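You operate a simulated robot arm through the tools that you are given. There is no shell and no other tool. Be economical: measure what you need, move in short steps, check, and stop when the job is done.

You run a simulated two-armed robot. Do the job below in one go: nothing can be reset, and whatever is moved stays where it is left.

JOB
Press the right button two times. Open the console door, take the pink pad from the lower shelf of the console and leave it in the cream crate and shut the door again. Open the right bench door, put the orange block from the work bench on the bench cupboard shelf and shut the door again. Close the left bench door. Take the green ticket and leave it on the grey table. Take the teal carton and leave it on top of the taped carton on the work bench. Do these in any order. Set down upright: green ticket, teal carton.
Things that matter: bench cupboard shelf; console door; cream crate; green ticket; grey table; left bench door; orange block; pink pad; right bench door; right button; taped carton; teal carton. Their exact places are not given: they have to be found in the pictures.

It is judged by the outcome, as a careful person would: the job done as asked, and still so three seconds after it is handed in. It fails if anything else is knocked over, pushed out of place, dropped, spilled or broken.

ROBOT AND FRAMES
Two 6-joint arms with two-finger grippers on one trunk, on a base that drives. Base frame: it is fixed to the floor where the robot stands at the start and does not move with it; the origin is under the middle of the robot, x ahead of it, y to its left, z up. Units: mm, rad, N and s.
The left shoulder is at the start at [70, 148, 1281], the right one opposite. With the tool pointing down near the work surface each hand reaches from about 100 to 320 mm from the robot's upright axis, wherever it stands, measured 20 degrees to its own side. Places, roughly: bench cupboard shelf [5000, -4500, 400]; console door [3500, -4000, 500]; cream crate (32x24x15 cm) [2600, 700, 400]; green ticket [5750, -3250, 1000]; grey table [2800, 700, 800]; left bench door [5300, -4100, 400]; orange block (10x4x4 cm) [4900, -4300, 800]; pink pad (6x7x5 cm) [3400, -3900, 200]; right bench door [4900, -4300, 400]; right button [700, 0, 700]; taped carton [5750, -4750, 1000]; teal carton (6x13x15 cm) [5400, -4400, 900]. Payload 2.45 kg a hand.
The TCP of each hand is the grasp point between the finger pads, 30 mm short of the fingertips. In the tool frame z runs along the fingers and y along their closing line. Largest opening 106 mm; the body of the gripper starts 79 mm behind the TCP.
Orientation is that of the tool frame in the base frame, as a unit quaternion [w, x, y, z]. With the fingers straight down and closing along the base's y, the tool's x points along the base's -x, its y along +y and its z along -z.

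CONTROLS
- The arms move only by the tool nudge_tool. It takes "left_series", "right_series" or both (then of equal length, played together; a hand with none holds still); each is a list of rows, each an object of numbers (a shift or turn left out is 0, a gripper value left out holds the last): "tx", "ty", "tz": the shift along the tool's x, y, z in mm; "ax", "ay", "az": the turn, a rotation vector about the tool's x, y, z in rad; "gripper": the closure, from 0 (fully open) to 1 (shut). In form: [{"tx": .., "ty": .., "tz": .., "ax": .., "ay": .., "az": .., "gripper": ..}, ...]. A call has 1 to 20 rows; each row shifts and turns the commanded pose from where the row before left it, along the tool's axes as they then stand. A row lasts 0.2 s, in which the tool goes at most 50 mm and 0.15 rad; a call with a longer step from one row to the next is refused whole, and so is a gripper value outside its range. A pose out of reach is approached as far as the arm can. The call stops where the force on the tool passes 40 N (or 10 N more than at its start, if that is more) or the arm is blocked; 0.2 s more then pass. The fingers move at their own pace (about 72 mm/s each) and stop on an object; they squeeze with about 24 N. The grip force told is the motor's: it shows also when the fingers shut on nothing. Time passes only in rows, and 0.2 s behind the last, so rows that do not move let the fingers close. It gives the time, the measured TCP pose, the force on the tool (base axes), the opening and the grip force at its end, in the units of the frame above (readings bear some noise), with the torque about the TCP (base axes, N m) and any sound that the robot's microphone picked up, and new pictures: "pictures" is both (left out), scene, wrist or none (wrist: the cameras of the hands that moved).
- Cameras (640 x 400 px; columns grow to the right, rows downward): "scene" is now at [128.1, 1, 1483.4]; the picture's right is [0.10, -1.00, 0.00], its down [-0.82, -0.08, -0.56] and it looks along [0.56, 0.05, -0.83] (base axes); focal length 285 px, centre (320, 200). "left" rides on the left gripper at [76, 2, -106] in its tool frame; the picture's right is [-0.02, 1.00, 0.00], its down [-0.78, -0.02, -0.62] and it looks along [-0.62, -0.01, 0.78] (tool axes); focal length 247 px, centre (320, 200). "right" rides on the right gripper at [76, -2, -106] in its tool frame; the picture's right is [0.02, 1.00, 0.00], its down [-0.78, 0.02, -0.62] and it looks along [-0.62, 0.01, 0.78] (tool axes); focal length 247 px, centre (320, 200).
- move_column(by): slides the trunk up (or, below 0, down) by that many mm; the arms and the scene camera ride with it, the base frame stays. It gives what a move gives, with no picture.
- steer(legs): drives the robot by 1 to 6 legs, each [ahead, left, turn to the left] in mm, mm and rad, along the robot's own axes; the way and the turn of a leg run together, so that a leg with both is an arc; at most 1500 mm and 3.142 rad a leg. The arms and the cameras ride along, it lands a little off, and it stops where it bumps. It gives what a move gives, and a new picture of the scene camera.
- aim_head(pan, tilt): turns the head with the scene camera to pan (to the left, within 1.501 rad either way) and tilt (down, from -0.506 to 1.204), counted from straight ahead of the robot. It gives what a move gives, and a new picture of the scene camera.
- measure_at(camera, pixels): for up to 12 pixels [column, row] of the newest picture of that camera ("zoom" is the newest enlarged one), the place [x, y, z] in the base frame of the surface seen there, good to about 2 mm, but the place of the scene camera against the robot may be out by one fixed shift of up to 12 mm in any direction. No time passes.
- inspect(camera, box): a new picture of the part [left, top, right, bottom] of that camera's present view, enlarged. No time passes.
- job_done(): hands the job in; it is judged then, once.

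Go step by step. Measure first, check grasps and placings, and put right what went wrong. The budget is 138 turns and 260 pictures, counting those below and the enlarged ones. Unless the task says otherwise, let go and move clear before handing in, and close with one line.

The tools are called after ">>>" as a command line: name --argument value ..., lists and objects as JSON in quotes. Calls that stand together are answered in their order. nudge_tool: Moves the arms, as the interface text tells. Its arguments: {"type":"object","properties":{"left_series":{"type":"array"},"right_series":{"type":"array"},"pictures":{"type":"string","enum":["both","scene","wrist","none"]}},"required":[]} The other tools are called the same way: move_column (by) slides the trunk up or down; steer (legs) drives the base; aim_head (pan, tilt) turns the head that bears the scene camera; measure_at (camera, pixels) gives the place of the surface under pixels of a picture; inspect (camera, box) takes an enlarged picture of a part of a camera's view; job_done () hands the job in.

At the start:

```text
time_s: 0.0
left_eef_pos: [451.0, 213.4, 875.7]
left_tcp_rot: [0.0, 0.0, 1.0, 0.0]
left_force: [0.9, -0.6, 0.1]
left_ft_torque: [0.01, 0.01, -0.02]
left_width: 106.2
left_gripper_force: 0.0
right_eef_pos: [471.3, -173.3, 860.4]
right_tcp_rot: [-0.001, 0.001, 1.0, 0.0]
right_force: [0.7, 0.2, 0.5]
right_ft_torque: [-0.02, -0.02, -0.03]
right_width: 105.9
right_gripper_force: 0.1
trunk travel left (down, up): [-754.0, 186.0]
robot x, y, heading: [-0.8, -0.3, 0.0]
head pan, tilt: [0.098, 0.976]
```

scene: 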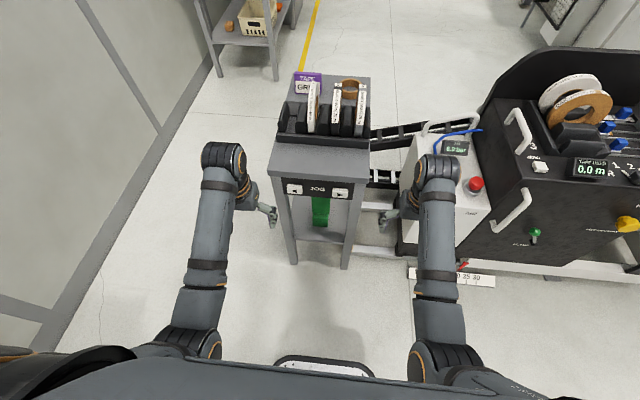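
right: 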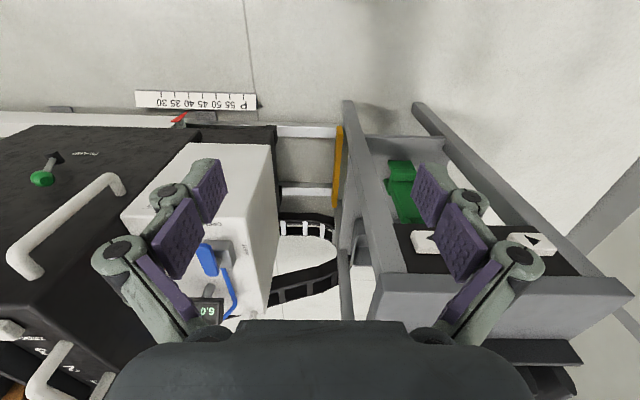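
left: 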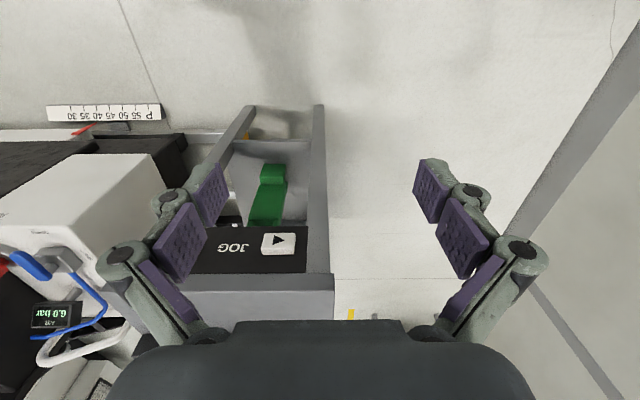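

The scene shows a JOG panel with two arrow buttons at about (294,189) and (340,193); I enlarge and measure it.

>>> inspect --camera "scene" --box '[260, 120, 390, 220]'

>>> measure_at --camera "scene" --pixels '[[294, 189], [340, 193], [317, 191], [345, 200], [362, 200], [320, 145], [317, 182]]'

>>> measure_at --camera "right" --pixels '[[422, 240], [525, 242], [500, 300], [400, 250]]'

>>> measure_at --camera "left" --pixels '[[279, 243], [279, 237], [240, 262], [279, 250], [180, 280]]'

```text
4.00 times, centred on (325, 170) of scene
```

zoom: 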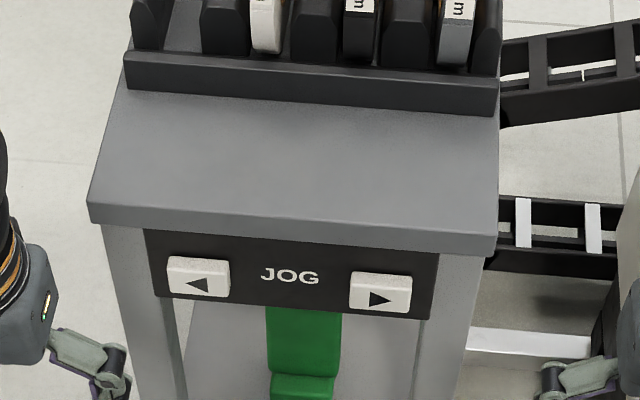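

```text
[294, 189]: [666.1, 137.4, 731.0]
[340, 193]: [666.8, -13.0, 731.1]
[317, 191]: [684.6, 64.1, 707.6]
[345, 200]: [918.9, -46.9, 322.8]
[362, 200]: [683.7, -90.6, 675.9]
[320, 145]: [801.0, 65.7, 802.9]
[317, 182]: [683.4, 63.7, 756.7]
```

```text
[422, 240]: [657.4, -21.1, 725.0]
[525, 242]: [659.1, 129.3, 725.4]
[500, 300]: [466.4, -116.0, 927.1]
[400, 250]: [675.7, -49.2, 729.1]
```

```text
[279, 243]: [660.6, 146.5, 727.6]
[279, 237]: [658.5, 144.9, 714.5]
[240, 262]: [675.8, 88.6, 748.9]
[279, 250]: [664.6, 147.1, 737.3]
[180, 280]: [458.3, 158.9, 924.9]
```

The wrist camera places the right (▶) button front near [658,-19,726] on a panel facing -x. I lower the trunk so the right hand is at that height, then turn the tool forward with closed fingers.

>>> move_column --by -132

>>> nudge_tool --right_series '[{"ay": -0.15, "gripper": 1}, {"ay": -0.15}, {"ay": -0.15}, {"ay": -0.15}, {"ay": -0.15}, {"ay": -0.15}, {"ay": -0.15}, {"ay": -0.15}, {"ay": -0.15}, {"ay": -0.15}, {"ay": -0.07}, {}]'

```text
time_s: 1.6
left_eef_pos: [450.6, 213.3, 744.1]
left_tcp_rot: [0.0, 0.0, 1.0, 0.0]
left_force: [0.4, -0.2, -0.1]
left_ft_torque: [0.04, -0.01, -0.01]
left_width: 106.3
left_gripper_force: 0.0
right_eef_pos: [472.0, -172.5, 728.6]
right_tcp_rot: [0.0, 0.0, 1.0, 0.0]
right_force: [-0.5, -0.2, 0.2]
right_ft_torque: [-0.01, -0.02, -0.03]
right_width: 106.1
right_gripper_force: 0.0
trunk travel left (down, up): [-622.0, 318.0]
robot x, y, heading: [3.2, -1.0, -0.004]
head pan, tilt: [0.098, 0.976]
```

```text
time_s: 4.2
left_eef_pos: [451.2, 215.3, 742.9]
left_tcp_rot: [0.0, 0.0, 1.0, 0.0]
left_force: [0.8, 0.1, -0.9]
left_ft_torque: [0.02, -0.01, -0.02]
left_width: 105.9
left_gripper_force: 0.1
right_eef_pos: [472.0, -171.2, 728.7]
right_tcp_rot: [0.706, 0.0, 0.708, 0.001]
right_force: [0.4, 0.1, 1.0]
right_ft_torque: [0.0, 0.0, 0.0]
right_width: 0.0
right_gripper_force: 23.9
right hand out of reach, approached as far as the arm can: row 10
trunk travel left (down, up): [-622.0, 318.0]
robot x, y, heading: [-1.0, 3.4, -0.001]
head pan, tilt: [0.098, 0.976]
```

scene: 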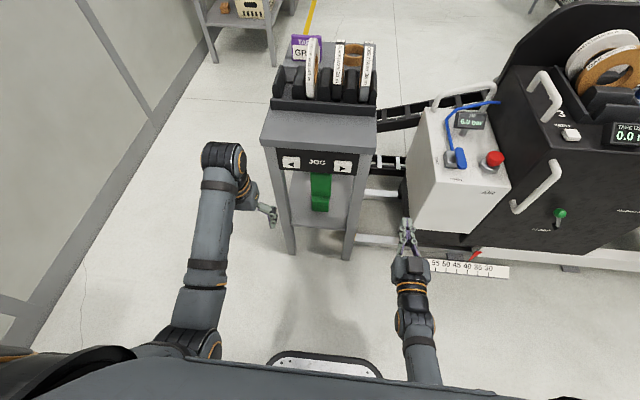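
right: 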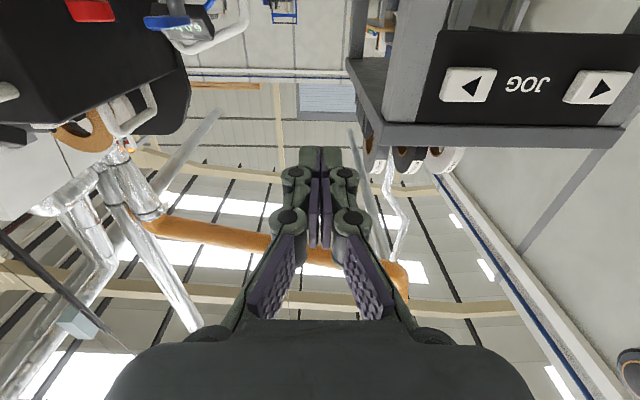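

The tool is horizontal and the button shows at (468,85) in the right wrist picture; I measure it and slide over in front of it.

>>> measure_at --camera "right" --pixels '[[468, 85], [460, 72], [450, 97], [490, 75], [430, 110], [450, 140]]'

>>> nudge_tool --right_series '[{"ty": 50}, {"ty": 50}, {"ty": 50}, {}]' --pictures "wrist"

```text
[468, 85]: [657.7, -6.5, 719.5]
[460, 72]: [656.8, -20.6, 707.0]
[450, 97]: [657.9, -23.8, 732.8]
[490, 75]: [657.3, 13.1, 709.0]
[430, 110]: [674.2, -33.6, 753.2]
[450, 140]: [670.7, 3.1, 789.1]
```

```text
time_s: 4.8
left_eef_pos: [450.9, 213.4, 743.8]
left_tcp_rot: [-0.001, 0.0, 1.0, 0.0]
left_force: [0.4, 0.2, 0.7]
left_ft_torque: [0.0, -0.03, -0.02]
left_width: 106.2
left_gripper_force: 0.0
right_eef_pos: [457.4, -133.6, 697.5]
right_tcp_rot: [0.699, -0.101, 0.707, -0.034]
right_force: [-0.2, -1.1, 0.5]
right_ft_torque: [0.01, 0.01, 0.01]
right_width: 0.0
right_gripper_force: 23.8
right hand out of reach, approached as far as the arm can: row 2, 3
trunk travel left (down, up): [-622.0, 318.0]
robot x, y, heading: [1.6, 0.9, 0.0]
head pan, tilt: [0.098, 0.976]
stopped in row 3 (right hand): the arm was blocked; the commanded pose is now the measured one
```

right: 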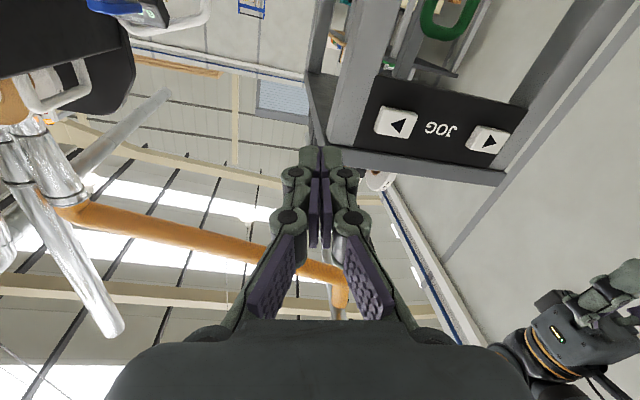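

The arm hit its limit, so I undo that and instead shift the base left.

>>> nudge_tool --right_series '[{"ax": 0.048, "ay": -0.005, "az": 0.096, "ty": -20}, {"ax": 0.048, "ay": -0.005, "az": 0.096, "ty": -20}, {"tx": -28, "tz": 10}, {}]' --pictures "none"

>>> steer --legs '[[0, 155, 0]]'

```text
time_s: 5.8
left_eef_pos: [450.9, 213.7, 744.3]
left_tcp_rot: [0.0, 0.0, 1.0, 0.0]
left_force: [0.1, -1.2, -0.5]
left_ft_torque: [0.04, -0.02, 0.0]
left_width: 106.0
left_gripper_force: 0.1
right_eef_pos: [471.0, -173.5, 730.4]
right_tcp_rot: [0.707, 0.002, 0.708, 0.0]
right_force: [-0.7, 1.2, -0.3]
right_ft_torque: [-0.02, 0.01, -0.02]
right_width: 0.0
right_gripper_force: 23.7
trunk travel left (down, up): [-622.0, 318.0]
robot x, y, heading: [2.0, -0.2, -0.0]
head pan, tilt: [0.098, 0.976]
```

```text
time_s: 7.2
left_eef_pos: [449.4, 366.3, 744.3]
left_tcp_rot: [0.0, 0.0, 1.0, 0.0]
left_force: [-0.2, 0.2, -1.0]
left_ft_torque: [-0.07, 0.0, 0.0]
left_width: 106.1
left_gripper_force: 0.1
right_eef_pos: [470.0, -19.5, 731.0]
right_tcp_rot: [0.707, 0.001, 0.707, -0.001]
right_force: [0.1, 0.1, -0.6]
right_ft_torque: [0.0, 0.0, -0.03]
right_width: 0.1
right_gripper_force: 24.2
trunk travel left (down, up): [-622.0, 318.0]
robot x, y, heading: [-0.2, 152.0, 0.003]
head pan, tilt: [0.098, 0.976]
```

scene: 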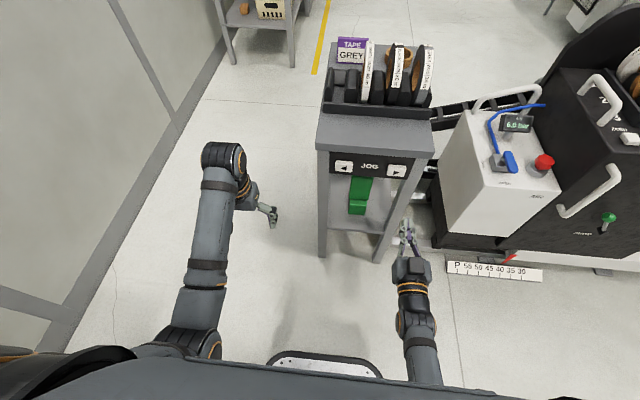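

Tip is aligned in y at -19; I drop 9 mm and advance to about 25 mm short of the button.

>>> nudge_tool --right_series '[{"tx": 9, "tz": 30}, {"tz": 40}, {"tz": 40}, {"tz": 20}, {}]' --pictures "wrist"

```text
time_s: 8.4
left_eef_pos: [451.1, 366.2, 744.3]
left_tcp_rot: [0.0, 0.0, 1.0, 0.0]
left_force: [-0.1, 0.1, 0.9]
left_ft_torque: [0.0, -0.01, 0.0]
left_width: 106.2
left_gripper_force: 0.0
right_eef_pos: [601.4, -22.6, 721.4]
right_tcp_rot: [0.706, 0.002, 0.708, 0.001]
right_force: [0.1, 0.3, 0.0]
right_ft_torque: [-0.02, 0.01, 0.01]
right_width: 0.1
right_gripper_force: 23.8
trunk travel left (down, up): [-622.0, 318.0]
robot x, y, heading: [-0.3, 148.5, 0.0]
head pan, tilt: [0.098, 0.976]
```

right: 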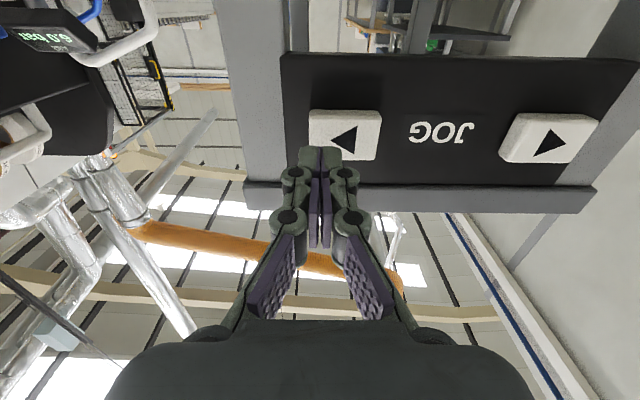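

The finger tips overlap the button's left part in the picture (308–381); I measure its extent.

>>> measure_at --camera "right" --pixels '[[312, 116], [377, 116], [377, 153], [345, 135], [290, 100]]'

```text
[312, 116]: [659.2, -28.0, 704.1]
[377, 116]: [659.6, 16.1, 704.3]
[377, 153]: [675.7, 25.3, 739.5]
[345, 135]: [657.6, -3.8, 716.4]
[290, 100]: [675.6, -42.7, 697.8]
```

Button centre is y≈-6, z≈719. I shift 14 mm and press in small steps.

>>> nudge_tool --right_series '[{"ty": 14, "tx": 1}, {"tz": 14}, {"tz": 10}, {"tz": 3}, {"tz": 3}, {"tz": 2}, {"tz": 2}]' --pictures "wrist"

```text
time_s: 10.0
left_eef_pos: [450.5, 366.9, 744.3]
left_tcp_rot: [0.0, 0.0, 1.0, -0.001]
left_force: [-0.2, 0.1, -0.7]
left_ft_torque: [0.01, 0.04, -0.03]
left_width: 105.9
left_gripper_force: 0.0
right_eef_pos: [633.2, -6.8, 719.2]
right_tcp_rot: [0.706, 0.002, 0.708, 0.0]
right_force: [-0.5, -0.9, 0.3]
right_ft_torque: [-0.03, 0.02, -0.04]
right_width: 6.0
right_gripper_force: 28.4
trunk travel left (down, up): [-622.0, 318.0]
robot x, y, heading: [-1.5, 152.6, 0.001]
head pan, tilt: [0.098, 0.976]
```

right: 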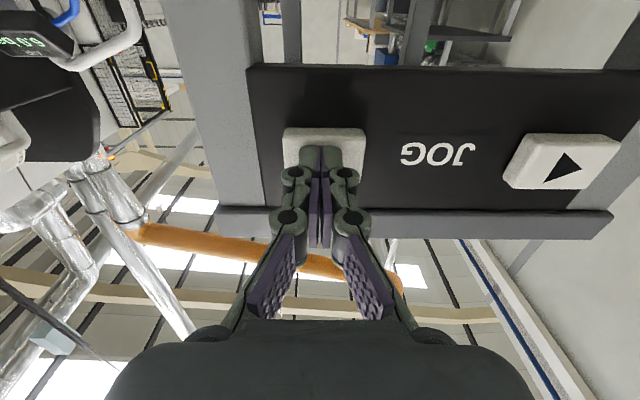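

Tips are touching (opening rose to 6 mm) but no click yet; I press on in 2 mm steps.

>>> nudge_tool --right_series '[{"tz": 2}, {"tz": 2}, {"tz": 2}]' --pictures "wrist"

```text
time_s: 10.8
left_eef_pos: [449.0, 366.7, 744.7]
left_tcp_rot: [0.0, 0.0, 1.0, 0.001]
left_force: [0.6, -0.3, -0.2]
left_ft_torque: [-0.03, 0.02, -0.01]
left_width: 105.9
left_gripper_force: 0.0
right_eef_pos: [639.2, -7.4, 720.2]
right_tcp_rot: [0.706, 0.001, 0.708, 0.001]
right_force: [-13.3, -2.9, -2.5]
right_ft_torque: [-0.04, 0.04, -0.08]
right_width: 5.9
right_gripper_force: 28.3
trunk travel left (down, up): [-622.0, 318.0]
robot x, y, heading: [0.6, 152.9, 0.001]
head pan, tilt: [0.098, 0.976]
heard: click
```

right: 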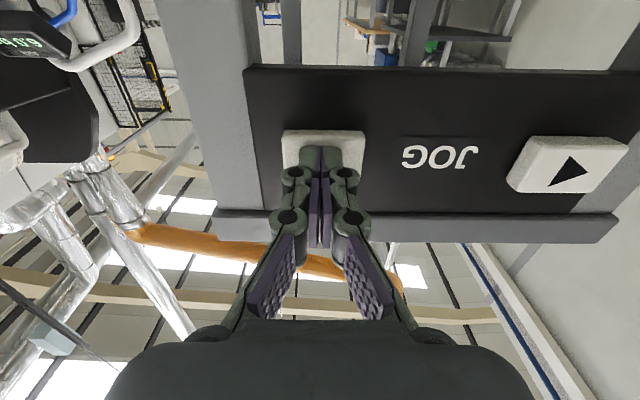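

Click heard with 13 N, so that's one press. I retreat fully and press once more with the same travel.

>>> nudge_tool --right_series '[{"tz": -15}, {"tz": -15}, {}, {}]' --pictures "none"

>>> nudge_tool --right_series '[{"tz": 14}, {"tz": 6}, {"tz": 4}, {"tz": 2}, {"tz": 2}, {"tz": 2}]' --pictures "none"

```text
time_s: 11.8
left_eef_pos: [449.6, 365.5, 743.4]
left_tcp_rot: [0.0, 0.001, 1.0, 0.0]
left_force: [-0.6, 0.1, 0.2]
left_ft_torque: [-0.01, -0.01, 0.02]
left_width: 106.3
left_gripper_force: 0.0
right_eef_pos: [610.0, -7.4, 720.4]
right_tcp_rot: [0.707, 0.001, 0.708, 0.0]
right_force: [0.6, 0.0, -0.2]
right_ft_torque: [0.01, 0.0, 0.03]
right_width: 0.0
right_gripper_force: 29.1
trunk travel left (down, up): [-622.0, 318.0]
robot x, y, heading: [1.6, 148.9, 0.003]
head pan, tilt: [0.098, 0.976]
```

```text
time_s: 13.2
left_eef_pos: [450.9, 365.6, 745.4]
left_tcp_rot: [0.001, 0.0, 1.0, 0.0]
left_force: [0.1, -0.3, 0.5]
left_ft_torque: [-0.01, 0.0, 0.02]
left_width: 106.2
left_gripper_force: 0.1
right_eef_pos: [639.8, -7.7, 720.7]
right_tcp_rot: [0.707, 0.001, 0.708, 0.0]
right_force: [-13.3, -0.7, 1.7]
right_ft_torque: [0.01, -0.02, -0.06]
right_width: 5.8
right_gripper_force: 27.9
trunk travel left (down, up): [-622.0, 318.0]
robot x, y, heading: [0.9, 153.1, -0.004]
head pan, tilt: [0.098, 0.976]
heard: click
```

Second click heard; both presses done. I withdraw, then back up and look towards the right with the head.

>>> nudge_tool --right_series '[{"tz": -45}, {"tz": -45}, {"tz": -45}, {"tz": -45}, {"gripper": 0}, {}]' --pictures "none"

>>> move_column --by 200

>>> aim_head --pan -0.7 --tilt 0.25

>>> aim_head --pan 0.2 --tilt 0.3

```text
time_s: 14.6
left_eef_pos: [450.0, 365.7, 744.1]
left_tcp_rot: [0.001, 0.0, 1.0, -0.001]
left_force: [0.1, -0.4, 0.1]
left_ft_torque: [0.0, -0.02, 0.01]
left_width: 106.1
left_gripper_force: 0.1
right_eef_pos: [459.2, -10.0, 721.9]
right_tcp_rot: [0.707, 0.002, 0.708, 0.001]
right_force: [0.2, -0.1, 0.2]
right_ft_torque: [0.02, 0.02, 0.0]
right_width: 77.7
right_gripper_force: 0.0
trunk travel left (down, up): [-622.0, 318.0]
robot x, y, heading: [-4.6, 151.6, -0.0]
head pan, tilt: [0.098, 0.976]
```

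```text
time_s: 16.8
left_eef_pos: [450.4, 367.6, 943.2]
left_tcp_rot: [-0.001, 0.0, 1.0, 0.0]
left_force: [0.6, -0.1, 0.1]
left_ft_torque: [-0.01, 0.0, -0.01]
left_width: 105.8
left_gripper_force: 0.1
right_eef_pos: [458.7, -10.2, 920.7]
right_tcp_rot: [0.706, 0.002, 0.708, 0.001]
right_force: [-1.0, -0.6, -0.3]
right_ft_torque: [0.01, -0.01, 0.0]
right_width: 105.9
right_gripper_force: 0.1
trunk travel left (down, up): [-822.0, 118.0]
robot x, y, heading: [1.4, 152.2, -0.006]
head pan, tilt: [0.098, 0.976]
```

```text
time_s: 17.9
left_eef_pos: [450.4, 366.7, 943.8]
left_tcp_rot: [0.0, 0.0, 1.0, 0.0]
left_force: [1.0, -0.2, 0.8]
left_ft_torque: [-0.02, 0.01, 0.0]
left_width: 106.0
left_gripper_force: 0.1
right_eef_pos: [459.9, -9.4, 920.9]
right_tcp_rot: [0.706, 0.002, 0.708, 0.0]
right_force: [0.8, -1.3, 0.4]
right_ft_torque: [0.0, 0.0, -0.01]
right_width: 105.9
right_gripper_force: 0.0
trunk travel left (down, up): [-822.0, 118.0]
robot x, y, heading: [-2.2, 154.5, -0.005]
head pan, tilt: [-0.7, 0.25]
```

scene: 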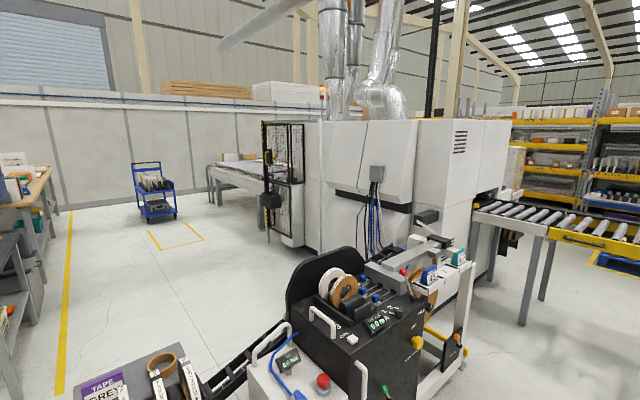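

```text
time_s: 19.1
left_eef_pos: [451.0, 367.2, 943.4]
left_tcp_rot: [0.0, 0.0, 1.0, 0.001]
left_force: [0.7, -1.1, -0.6]
left_ft_torque: [0.01, 0.0, -0.01]
left_width: 106.0
left_gripper_force: 0.1
right_eef_pos: [459.5, -8.4, 921.3]
right_tcp_rot: [0.707, 0.001, 0.708, 0.0]
right_force: [0.3, -0.3, -0.1]
right_ft_torque: [0.0, 0.02, 0.01]
right_width: 106.1
right_gripper_force: 0.0
trunk travel left (down, up): [-822.0, 118.0]
robot x, y, heading: [1.9, 153.3, -0.0]
head pan, tilt: [0.201, 0.3]
```

scene: 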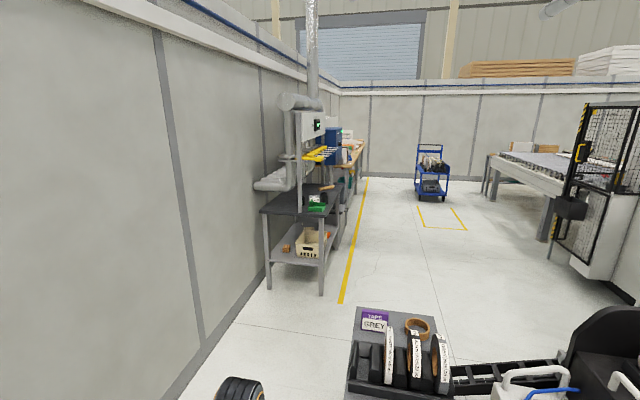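

The grey table with the crate on its lower shelf is at (305,210); the aisle runs ahead. I measure map points here.

>>> measure_at --camera "scene" --pixels '[[310, 205], [308, 243], [322, 293], [268, 288], [341, 300], [432, 200], [490, 195], [543, 240], [600, 275], [430, 180], [365, 180], [575, 85]]'

>>> inspect --camera "scene" --box '[230, 80, 390, 300]'

>>> aim_head --pan -1.5 --tilt 0.25

```text
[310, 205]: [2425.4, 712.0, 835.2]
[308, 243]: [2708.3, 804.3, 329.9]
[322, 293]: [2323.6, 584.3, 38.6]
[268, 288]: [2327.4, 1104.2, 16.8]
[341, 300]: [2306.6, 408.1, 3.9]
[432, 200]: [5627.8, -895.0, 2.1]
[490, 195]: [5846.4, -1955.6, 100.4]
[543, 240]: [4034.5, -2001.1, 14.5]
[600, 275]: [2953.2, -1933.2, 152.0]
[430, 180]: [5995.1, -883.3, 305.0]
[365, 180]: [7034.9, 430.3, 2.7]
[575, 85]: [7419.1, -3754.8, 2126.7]
```

```text
1.82 times, centred on (310, 190) of scene
```

zoom: 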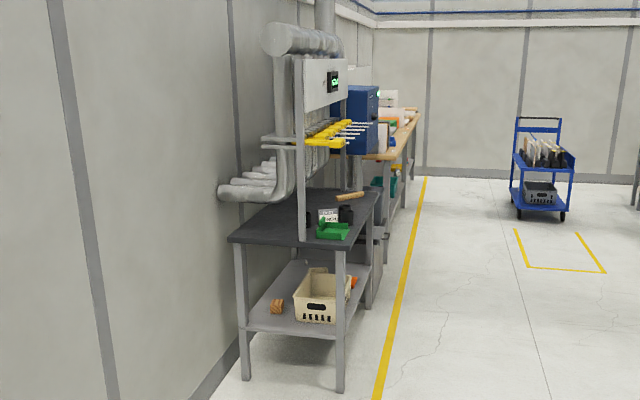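

```text
time_s: 20.8
left_eef_pos: [449.9, 366.9, 943.6]
left_tcp_rot: [0.0, 0.0, 1.0, 0.001]
left_force: [0.4, 0.8, 0.8]
left_ft_torque: [-0.01, 0.0, 0.01]
left_width: 106.0
left_gripper_force: 0.1
right_eef_pos: [460.6, -10.1, 922.2]
right_tcp_rot: [0.706, 0.002, 0.708, 0.0]
right_force: [0.1, 0.4, -0.4]
right_ft_torque: [0.01, 0.0, 0.04]
right_width: 106.2
right_gripper_force: 0.0
trunk travel left (down, up): [-822.0, 118.0]
robot x, y, heading: [-1.1, 150.9, 0.002]
head pan, tilt: [-1.499, 0.25]
```

scene: 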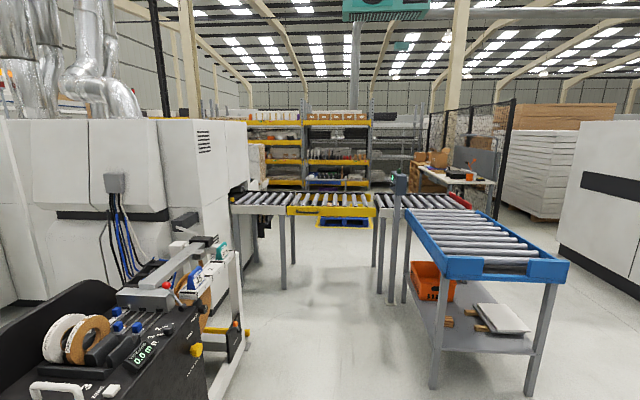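

The machine line and roller conveyors divide the hall; I measure floor points to find a way to the bench area.

>>> measure_at --camera "scene" --pixels '[[284, 288], [300, 250], [390, 302], [435, 385], [526, 390], [375, 262], [403, 298], [345, 225], [480, 210], [300, 330], [230, 300], [560, 240]]'

>>> inspect --camera "scene" --box '[220, 80, 540, 280]'

```text
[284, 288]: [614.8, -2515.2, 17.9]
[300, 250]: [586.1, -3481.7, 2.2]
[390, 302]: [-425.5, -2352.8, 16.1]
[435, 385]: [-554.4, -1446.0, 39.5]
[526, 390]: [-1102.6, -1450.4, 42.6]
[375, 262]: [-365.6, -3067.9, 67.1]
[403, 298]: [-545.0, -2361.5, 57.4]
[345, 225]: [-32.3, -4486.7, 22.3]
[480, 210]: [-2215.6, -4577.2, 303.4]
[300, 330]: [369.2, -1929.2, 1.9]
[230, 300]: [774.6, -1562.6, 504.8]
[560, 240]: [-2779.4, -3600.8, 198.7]
```

```text
2.00 times, centred on (380, 180) of scene
```

zoom: 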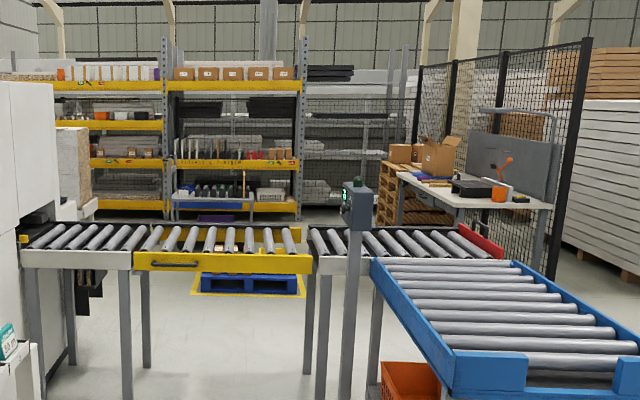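

The bench area is behind the machine line; I'll go around the far (+x) end. First sidestep left past the tape table and drive ahead.

>>> aim_head --pan 0.0 --tilt 0.45

>>> steer --legs '[[0, 500, 0], [1500, 0, 0]]'

```text
time_s: 22.4
left_eef_pos: [449.4, 366.1, 943.9]
left_tcp_rot: [0.0, 0.0, 1.0, 0.0]
left_force: [-0.4, -0.8, 0.7]
left_ft_torque: [-0.03, -0.01, 0.01]
left_width: 106.0
left_gripper_force: 0.0
right_eef_pos: [460.0, -9.6, 921.3]
right_tcp_rot: [0.707, 0.002, 0.708, 0.0]
right_force: [0.3, 0.0, 0.1]
right_ft_torque: [0.0, -0.01, 0.0]
right_width: 106.1
right_gripper_force: 0.1
trunk travel left (down, up): [-822.0, 118.0]
robot x, y, heading: [-0.7, 154.0, 0.001]
head pan, tilt: [0.0, 0.45]
```

scene: 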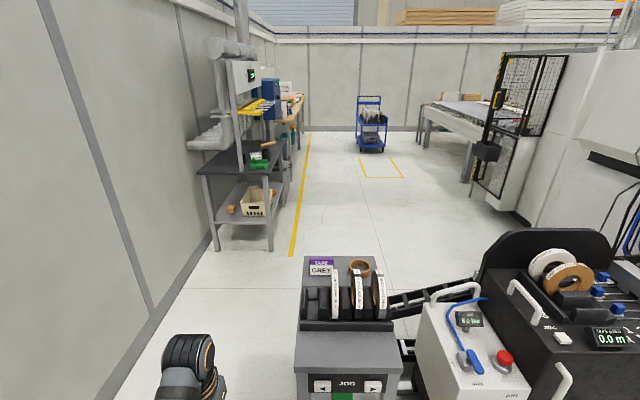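

```text
time_s: 32.4
left_eef_pos: [1917.7, 953.9, 943.8]
left_tcp_rot: [0.0, -0.03, 1.0, -0.001]
left_force: [0.2, 0.1, 0.2]
left_ft_torque: [0.01, -0.01, 0.03]
left_width: 105.8
left_gripper_force: 0.0
right_eef_pos: [1948.4, 578.1, 921.4]
right_tcp_rot: [0.706, -0.02, 0.707, 0.022]
right_force: [0.1, 0.7, 0.7]
right_ft_torque: [-0.01, -0.01, -0.01]
right_width: 105.9
right_gripper_force: 0.0
trunk travel left (down, up): [-822.0, 118.0]
robot x, y, heading: [1476.7, 711.6, 0.063]
head pan, tilt: [0.0, 0.45]
```

scene: 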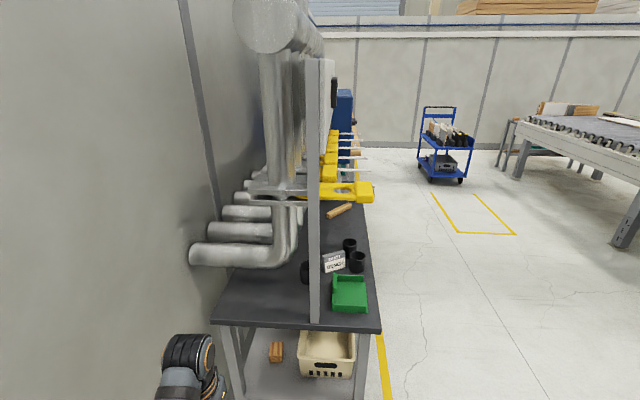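

I'm near the grey table. I measure the table top, crate, and aisle for later.

>>> measure_at --camera "scene" --pixels '[[345, 325], [260, 310], [375, 320], [365, 230], [350, 290], [300, 338], [354, 338], [352, 365], [302, 368], [328, 350], [460, 182], [628, 245]]'

>>> inspect --camera "scene" --box '[200, 180, 400, 400]'

>>> steer --legs '[[0, 0, -0.063], [700, -750, 0], [1500, 0, 0]]'

```text
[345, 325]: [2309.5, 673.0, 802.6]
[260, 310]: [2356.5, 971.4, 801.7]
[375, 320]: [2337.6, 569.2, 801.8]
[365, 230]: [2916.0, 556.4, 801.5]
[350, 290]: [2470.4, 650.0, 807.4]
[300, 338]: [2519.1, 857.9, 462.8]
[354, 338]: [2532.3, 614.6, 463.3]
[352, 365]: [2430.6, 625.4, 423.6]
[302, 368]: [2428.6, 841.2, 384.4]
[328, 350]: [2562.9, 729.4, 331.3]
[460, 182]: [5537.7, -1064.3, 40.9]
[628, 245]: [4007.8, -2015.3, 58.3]
```

```text
1.82 times, centred on (300, 290) of scene
```

zoom: 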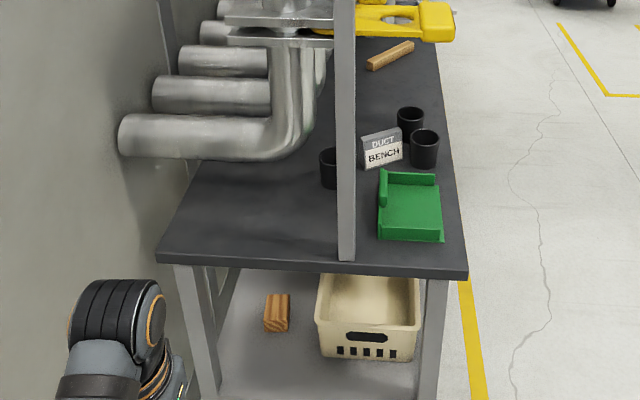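

```text
time_s: 44.9
left_eef_pos: [4063.1, 91.5, 944.0]
left_tcp_rot: [0.0, 0.023, 1.0, 0.0]
left_force: [-0.5, 0.7, 1.2]
left_ft_torque: [-0.01, -0.02, -0.02]
left_width: 106.1
left_gripper_force: 0.0
right_eef_pos: [4054.7, -283.3, 921.1]
right_tcp_rot: [0.706, 0.019, 0.708, -0.015]
right_force: [0.3, -0.1, -0.7]
right_ft_torque: [0.03, 0.0, -0.01]
right_width: 105.9
right_gripper_force: 0.1
trunk travel left (down, up): [-822.0, 118.0]
robot x, y, heading: [3601.8, -101.4, -0.045]
head pan, tilt: [0.0, 0.45]
```

scene: 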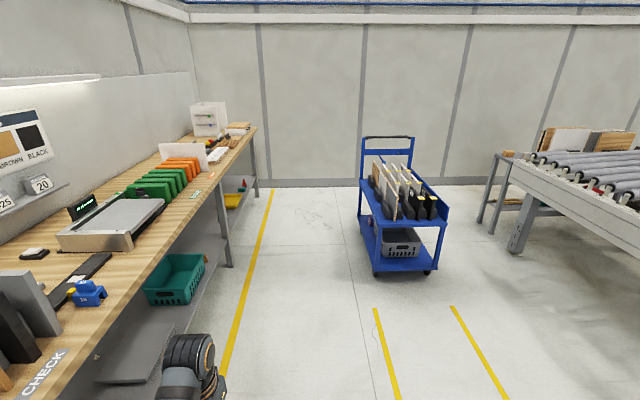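

I measure the cart, far wall and infeed end.

>>> measure_at --camera "scene" --pixels '[[378, 272], [430, 270], [365, 205], [300, 186], [460, 186], [240, 268], [518, 250], [480, 220], [550, 150], [232, 180], [255, 195], [440, 220]]'

>>> aim_head --pan -0.8 --tilt 0.3

```text
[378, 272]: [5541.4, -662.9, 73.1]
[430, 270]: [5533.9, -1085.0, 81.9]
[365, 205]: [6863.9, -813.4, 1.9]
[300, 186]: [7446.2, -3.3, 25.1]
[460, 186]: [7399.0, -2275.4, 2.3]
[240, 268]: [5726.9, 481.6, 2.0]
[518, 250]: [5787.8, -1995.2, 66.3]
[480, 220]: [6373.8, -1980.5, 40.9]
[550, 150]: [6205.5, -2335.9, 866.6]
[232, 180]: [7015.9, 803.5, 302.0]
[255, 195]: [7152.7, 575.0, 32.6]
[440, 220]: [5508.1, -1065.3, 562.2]
```

```text
time_s: 46.0
left_eef_pos: [4063.3, 91.4, 944.2]
left_tcp_rot: [0.001, 0.023, 1.0, 0.0]
left_force: [0.0, -0.4, 0.2]
left_ft_torque: [0.01, -0.01, 0.05]
left_width: 105.9
left_gripper_force: 0.1
right_eef_pos: [4054.2, -282.4, 921.1]
right_tcp_rot: [0.706, 0.018, 0.708, -0.015]
right_force: [-0.7, 0.3, 0.4]
right_ft_torque: [-0.01, 0.04, 0.0]
right_width: 105.9
right_gripper_force: 0.0
trunk travel left (down, up): [-822.0, 118.0]
robot x, y, heading: [3601.7, -97.6, -0.041]
head pan, tilt: [-0.799, 0.3]
```

scene: 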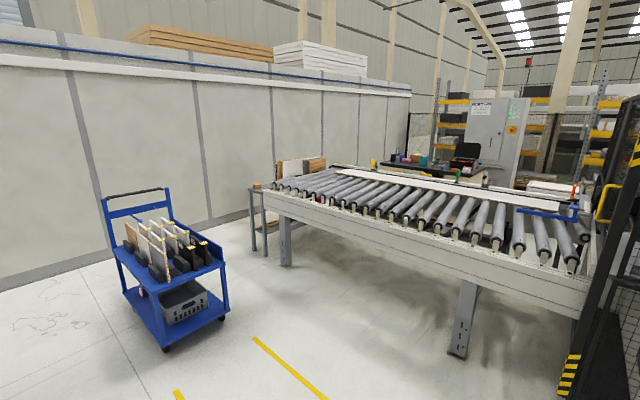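

There is a ~950 mm passage between the stand (x≈6400) and wall (x≈7400). I turn to face -y and strafe towards it along y≈50, then check.

>>> aim_head --pan 0.6 --tilt 0.5

>>> steer --legs '[[0, 0, -1.53], [-150, 0, 0], [0, 1200, 0]]'

```text
time_s: 47.5
left_eef_pos: [4062.5, 91.5, 944.4]
left_tcp_rot: [0.0, 0.023, 1.0, 0.0]
left_force: [-0.8, -0.6, 0.4]
left_ft_torque: [0.01, -0.01, 0.0]
left_width: 106.0
left_gripper_force: 0.0
right_eef_pos: [4054.3, -283.6, 921.5]
right_tcp_rot: [0.706, 0.018, 0.708, -0.016]
right_force: [0.8, 0.1, -0.2]
right_ft_torque: [0.01, -0.01, -0.01]
right_width: 105.7
right_gripper_force: 0.1
trunk travel left (down, up): [-822.0, 118.0]
robot x, y, heading: [3603.4, -99.8, -0.046]
head pan, tilt: [0.6, 0.499]
```

scene: 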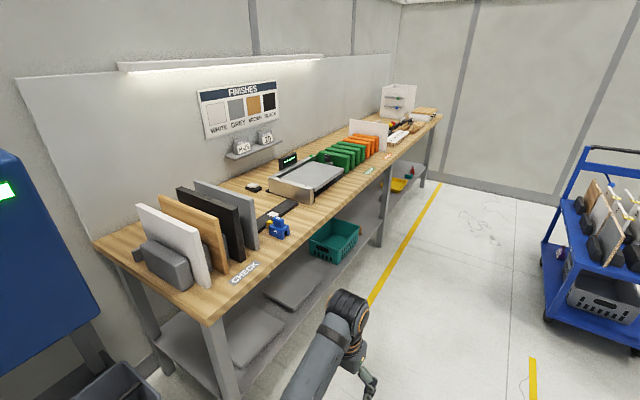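

```text
time_s: 58.4
left_eef_pos: [5011.3, -450.5, 942.9]
left_tcp_rot: [0.0, 0.72, 0.694, 0.001]
left_force: [0.1, -0.4, -0.1]
left_ft_torque: [0.01, 0.02, 0.02]
left_width: 105.8
left_gripper_force: 0.1
right_eef_pos: [4634.0, -444.8, 921.0]
right_tcp_rot: [0.49, 0.511, 0.49, -0.508]
right_force: [1.0, 0.2, -0.7]
right_ft_torque: [-0.01, 0.01, 0.01]
right_width: 105.7
right_gripper_force: 0.1
trunk travel left (down, up): [-822.0, 118.0]
robot x, y, heading: [4814.0, 10.5, -1.607]
head pan, tilt: [0.6, 0.499]
```

scene: 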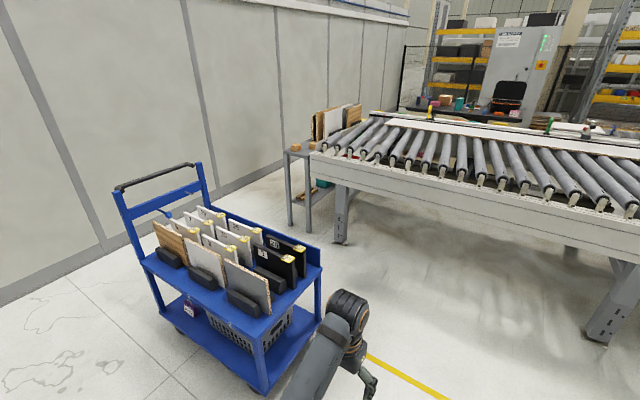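

Cart side is at y≈-660 and my hands at y≈-480; I straighten and strafe on to x≈6900.

>>> measure_at --camera "scene" --pixels '[[120, 188], [195, 165], [175, 335], [318, 268], [290, 150], [292, 220], [150, 240], [403, 110]]'

>>> steer --legs '[[-40, 0, 0.036], [0, 1050, 0], [0, 1050, 0]]'

```text
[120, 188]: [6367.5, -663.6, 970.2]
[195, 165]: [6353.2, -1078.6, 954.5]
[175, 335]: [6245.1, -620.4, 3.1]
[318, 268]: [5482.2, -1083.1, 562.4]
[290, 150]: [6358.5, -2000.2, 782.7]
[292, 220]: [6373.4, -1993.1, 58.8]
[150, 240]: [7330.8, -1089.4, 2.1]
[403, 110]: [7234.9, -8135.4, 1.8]
```

```text
time_s: 69.4
left_eef_pos: [7166.3, -380.6, 942.2]
left_tcp_rot: [-0.001, 0.697, 0.717, 0.0]
left_force: [-0.3, 0.4, 0.0]
left_ft_torque: [0.01, 0.02, 0.01]
left_width: 105.9
left_gripper_force: 0.1
right_eef_pos: [6789.9, -400.7, 920.4]
right_tcp_rot: [0.507, 0.495, 0.506, -0.492]
right_force: [-0.8, 0.4, 0.5]
right_ft_torque: [-0.01, 0.01, -0.05]
right_width: 106.1
right_gripper_force: 0.1
trunk travel left (down, up): [-822.0, 118.0]
robot x, y, heading: [6942.3, 62.1, -1.544]
head pan, tilt: [0.6, 0.499]
```

scene: 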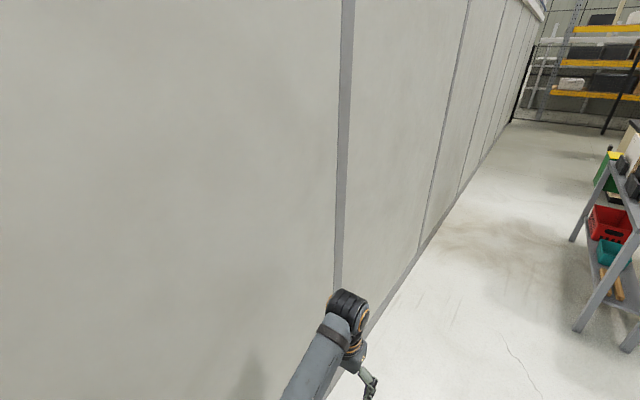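

Passage clear so far; I look straight ahead along it.

>>> aim_head --pan 0.0 --tilt 0.4

```text
time_s: 70.4
left_eef_pos: [7166.1, -380.5, 942.9]
left_tcp_rot: [0.0, 0.697, 0.717, 0.0]
left_force: [-0.7, 0.2, 0.2]
left_ft_torque: [0.01, -0.01, 0.0]
left_width: 105.9
left_gripper_force: 0.0
right_eef_pos: [6790.3, -401.4, 919.9]
right_tcp_rot: [0.506, 0.495, 0.506, -0.493]
right_force: [-0.3, -0.1, 0.7]
right_ft_torque: [0.01, 0.0, -0.01]
right_width: 106.2
right_gripper_force: 0.1
trunk travel left (down, up): [-822.0, 118.0]
robot x, y, heading: [6934.2, 63.6, -1.544]
head pan, tilt: [0.0, 0.4]
```

scene: 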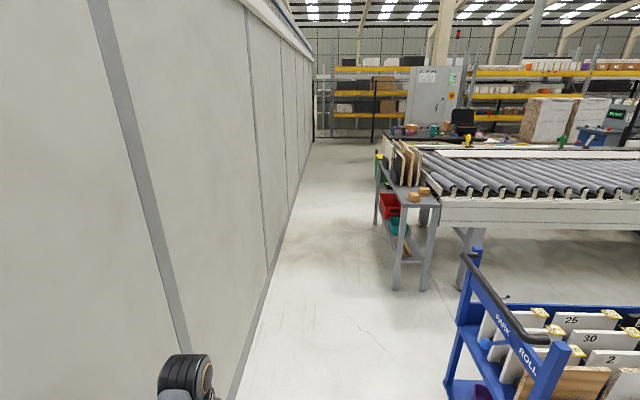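

>>> measure_at --camera "scene" --pixels '[[396, 288], [375, 222], [378, 150], [410, 190], [388, 128], [430, 118], [440, 128], [285, 225], [312, 150], [470, 275], [590, 130], [382, 160]]'

>>> inspect --camera "scene" --box '[360, 60, 640, 235]'

```text
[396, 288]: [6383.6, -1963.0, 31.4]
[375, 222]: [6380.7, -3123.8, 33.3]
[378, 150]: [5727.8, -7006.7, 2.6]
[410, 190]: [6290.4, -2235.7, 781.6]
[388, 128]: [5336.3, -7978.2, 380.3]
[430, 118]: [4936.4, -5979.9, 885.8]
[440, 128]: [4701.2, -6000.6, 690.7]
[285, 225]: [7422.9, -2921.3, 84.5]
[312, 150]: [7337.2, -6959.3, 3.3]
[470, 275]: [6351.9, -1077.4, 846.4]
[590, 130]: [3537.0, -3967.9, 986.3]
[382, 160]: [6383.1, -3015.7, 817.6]
```

```text
2.29 times, centred on (500, 148) of scene
```

zoom: 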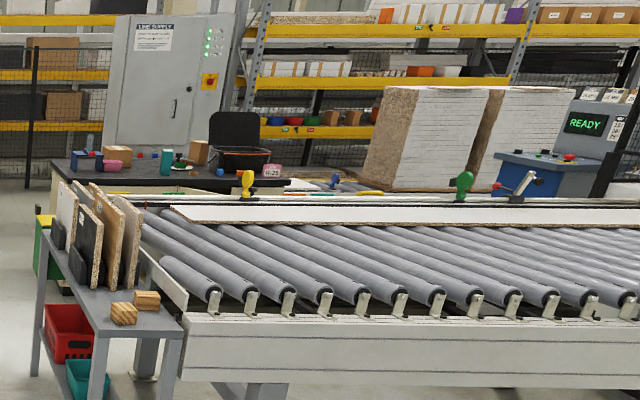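

The bench (dark top) lies beyond the infeed, and the blue "READY" console is at (3537,-3968). I drive down the passage.

>>> steer --legs '[[0, 0, -0.033], [1500, 0, 0], [1500, 0, 0]]'

>>> aim_head --pan -0.7 --tilt 0.35

```text
time_s: 85.1
left_eef_pos: [7179.9, -3361.0, 944.2]
left_tcp_rot: [0.0, 0.698, 0.716, 0.001]
left_force: [0.0, -1.0, 0.8]
left_ft_torque: [-0.01, 0.02, 0.0]
left_width: 105.8
left_gripper_force: 0.0
right_eef_pos: [6805.1, -3380.8, 921.7]
right_tcp_rot: [0.506, 0.496, 0.506, -0.493]
right_force: [0.0, 0.5, 0.1]
right_ft_torque: [-0.03, 0.0, 0.01]
right_width: 106.2
right_gripper_force: 0.1
trunk travel left (down, up): [-822.0, 118.0]
robot x, y, heading: [6955.3, -2917.6, -1.544]
head pan, tilt: [0.0, 0.4]
```

scene: 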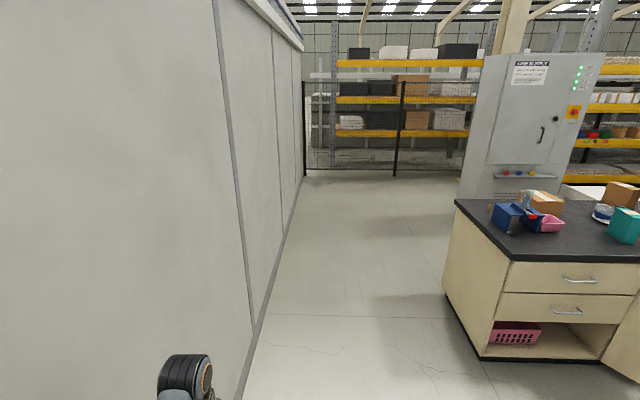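

```text
time_s: 86.2
left_eef_pos: [7178.4, -3361.5, 942.9]
left_tcp_rot: [0.0, 0.698, 0.716, 0.0]
left_force: [0.4, 0.0, -0.9]
left_ft_torque: [0.0, -0.01, -0.01]
left_width: 106.3
left_gripper_force: 0.1
right_eef_pos: [6802.9, -3381.1, 921.0]
right_tcp_rot: [0.506, 0.495, 0.505, -0.494]
right_force: [0.4, -0.2, -1.0]
right_ft_torque: [0.04, -0.01, 0.03]
right_width: 106.0
right_gripper_force: 0.1
trunk travel left (down, up): [-822.0, 118.0]
robot x, y, heading: [6957.4, -2917.9, -1.547]
head pan, tilt: [-0.7, 0.351]
```

scene: 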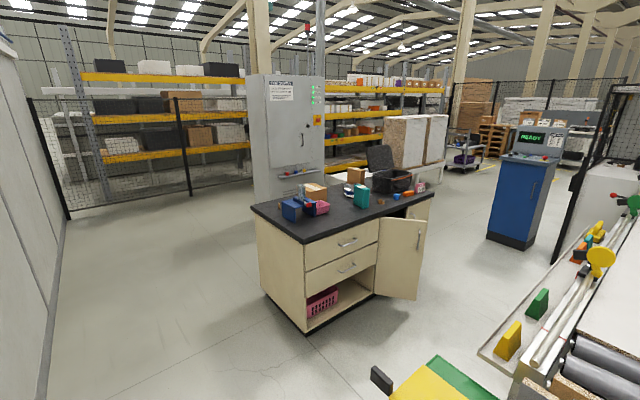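

The bench with the open left door is visible, and coloured tickets along the infeed edge near (540,300). I enlarge both.

>>> inspect --camera "scene" --box '[440, 180, 640, 400]'

>>> inspect --camera "scene" --box '[240, 140, 450, 340]'

>>> measure_at --camera "scene" --pixels '[[538, 302], [508, 342], [307, 328], [415, 298], [425, 220], [380, 270], [309, 240], [430, 196], [255, 208], [362, 196], [317, 192], [490, 238]]'

```text
1.82 times, centred on (540, 290) of scene
```

zoom: 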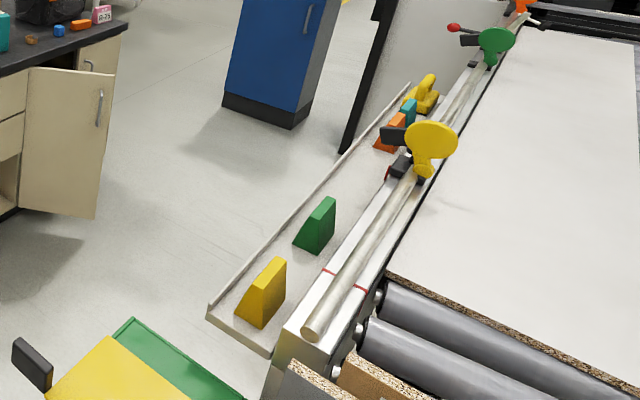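

```text
2.00 times, centred on (345, 240) of scene
```

zoom: 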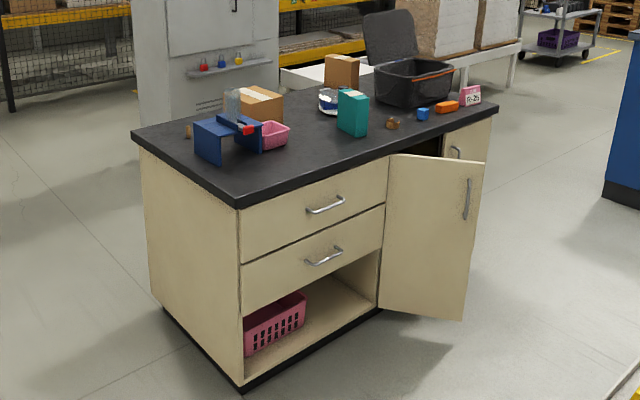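

```text
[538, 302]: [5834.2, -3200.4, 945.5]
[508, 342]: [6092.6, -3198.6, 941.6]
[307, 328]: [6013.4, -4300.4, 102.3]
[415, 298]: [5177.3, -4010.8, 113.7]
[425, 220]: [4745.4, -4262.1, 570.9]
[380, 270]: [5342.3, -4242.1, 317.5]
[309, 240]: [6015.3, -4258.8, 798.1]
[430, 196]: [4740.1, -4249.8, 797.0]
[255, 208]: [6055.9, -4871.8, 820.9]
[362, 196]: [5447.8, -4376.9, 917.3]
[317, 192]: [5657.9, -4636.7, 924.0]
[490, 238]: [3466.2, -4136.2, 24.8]
```

I measure the ledge's outer edge and some bench objects to plan the aisle approach.

>>> measure_at --camera "scene" --pixels '[[479, 350], [590, 225], [532, 305], [545, 300], [540, 292], [380, 376], [390, 262], [412, 270], [407, 186], [422, 188], [418, 236], [375, 262]]'

>>> steer --legs '[[0, 0, -0.025], [730, 0, 0]]'

```text
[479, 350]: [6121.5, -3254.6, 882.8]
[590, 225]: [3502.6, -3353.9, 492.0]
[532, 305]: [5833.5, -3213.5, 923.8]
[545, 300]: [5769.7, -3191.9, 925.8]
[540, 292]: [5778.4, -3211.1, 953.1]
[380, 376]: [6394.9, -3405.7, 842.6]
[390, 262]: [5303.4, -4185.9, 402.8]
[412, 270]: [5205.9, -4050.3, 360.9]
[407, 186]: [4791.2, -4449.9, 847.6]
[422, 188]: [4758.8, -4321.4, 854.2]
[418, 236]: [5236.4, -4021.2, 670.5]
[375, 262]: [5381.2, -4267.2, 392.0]
```

```text
time_s: 90.5
left_eef_pos: [7172.6, -4090.5, 944.2]
left_tcp_rot: [0.0, 0.706, 0.708, 0.0]
left_force: [0.8, 0.4, -0.6]
left_ft_torque: [-0.02, -0.02, 0.02]
left_width: 106.1
left_gripper_force: 0.1
right_eef_pos: [6797.2, -4101.4, 921.9]
right_tcp_rot: [0.501, 0.5, 0.501, -0.497]
right_force: [0.4, 0.4, 0.4]
right_ft_torque: [0.01, 0.0, 0.0]
right_width: 106.2
right_gripper_force: 0.0
trunk travel left (down, up): [-822.0, 118.0]
robot x, y, heading: [6961.2, -3642.8, -1.571]
head pan, tilt: [-0.7, 0.351]
```

scene: 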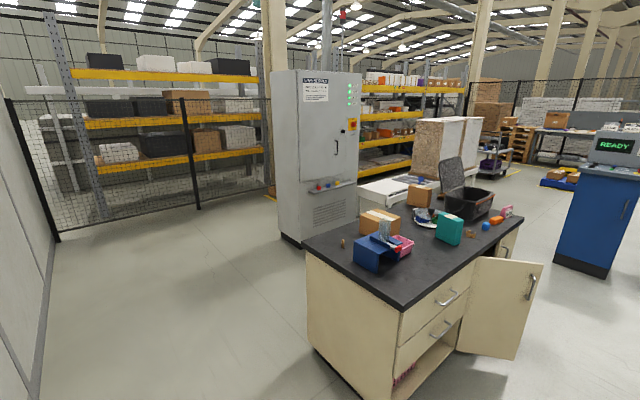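

Heading is exactly -π/2. I shift to y≈-3730 and strafe right to x≈5700.

>>> steer --legs '[[90, 0, 0], [0, -1200, 0]]'

>>> aim_head --pan -0.35 --tilt 0.75

```text
time_s: 97.3
left_eef_pos: [5977.5, -4189.9, 943.0]
left_tcp_rot: [-0.001, 0.706, 0.708, 0.001]
left_force: [0.6, -0.2, -0.1]
left_ft_torque: [0.02, -0.01, 0.01]
left_width: 105.8
left_gripper_force: 0.1
right_eef_pos: [5603.1, -4200.0, 920.7]
right_tcp_rot: [0.5, 0.501, 0.5, -0.499]
right_force: [-0.6, 0.9, -0.1]
right_ft_torque: [-0.01, -0.01, 0.0]
right_width: 106.0
right_gripper_force: 0.0
trunk travel left (down, up): [-822.0, 118.0]
robot x, y, heading: [5766.3, -3744.6, -1.569]
head pan, tilt: [-0.7, 0.351]
```

scene: 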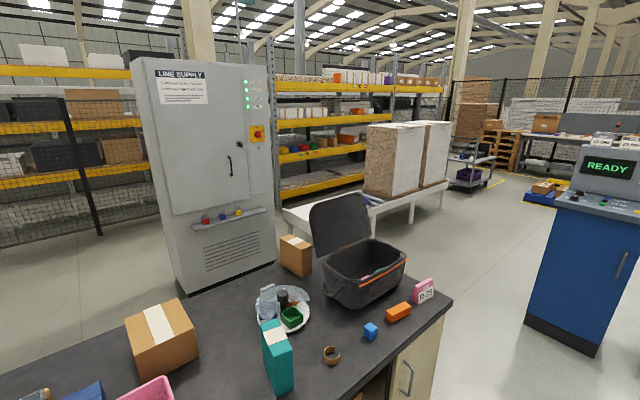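

```text
time_s: 98.1
left_eef_pos: [5979.4, -4190.0, 943.3]
left_tcp_rot: [-0.001, 0.706, 0.708, 0.001]
left_force: [-0.3, 0.1, 0.3]
left_ft_torque: [0.0, -0.01, -0.03]
left_width: 106.2
left_gripper_force: 0.1
right_eef_pos: [5602.2, -4200.4, 920.3]
right_tcp_rot: [0.5, 0.5, 0.5, -0.499]
right_force: [-1.2, -0.8, 0.4]
right_ft_torque: [-0.01, 0.02, -0.03]
right_width: 106.1
right_gripper_force: 0.1
trunk travel left (down, up): [-822.0, 118.0]
robot x, y, heading: [5766.9, -3738.4, -1.569]
head pan, tilt: [-0.351, 0.75]
```

scene: 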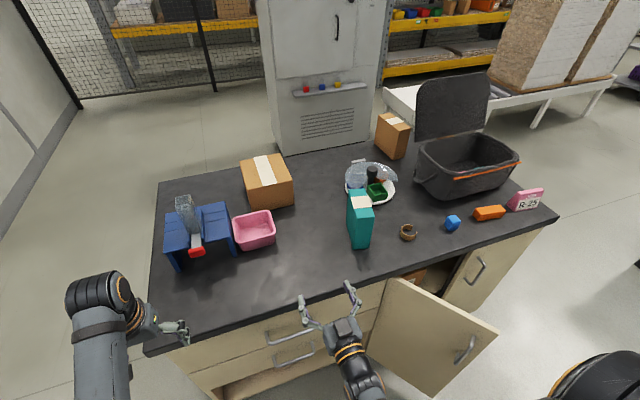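

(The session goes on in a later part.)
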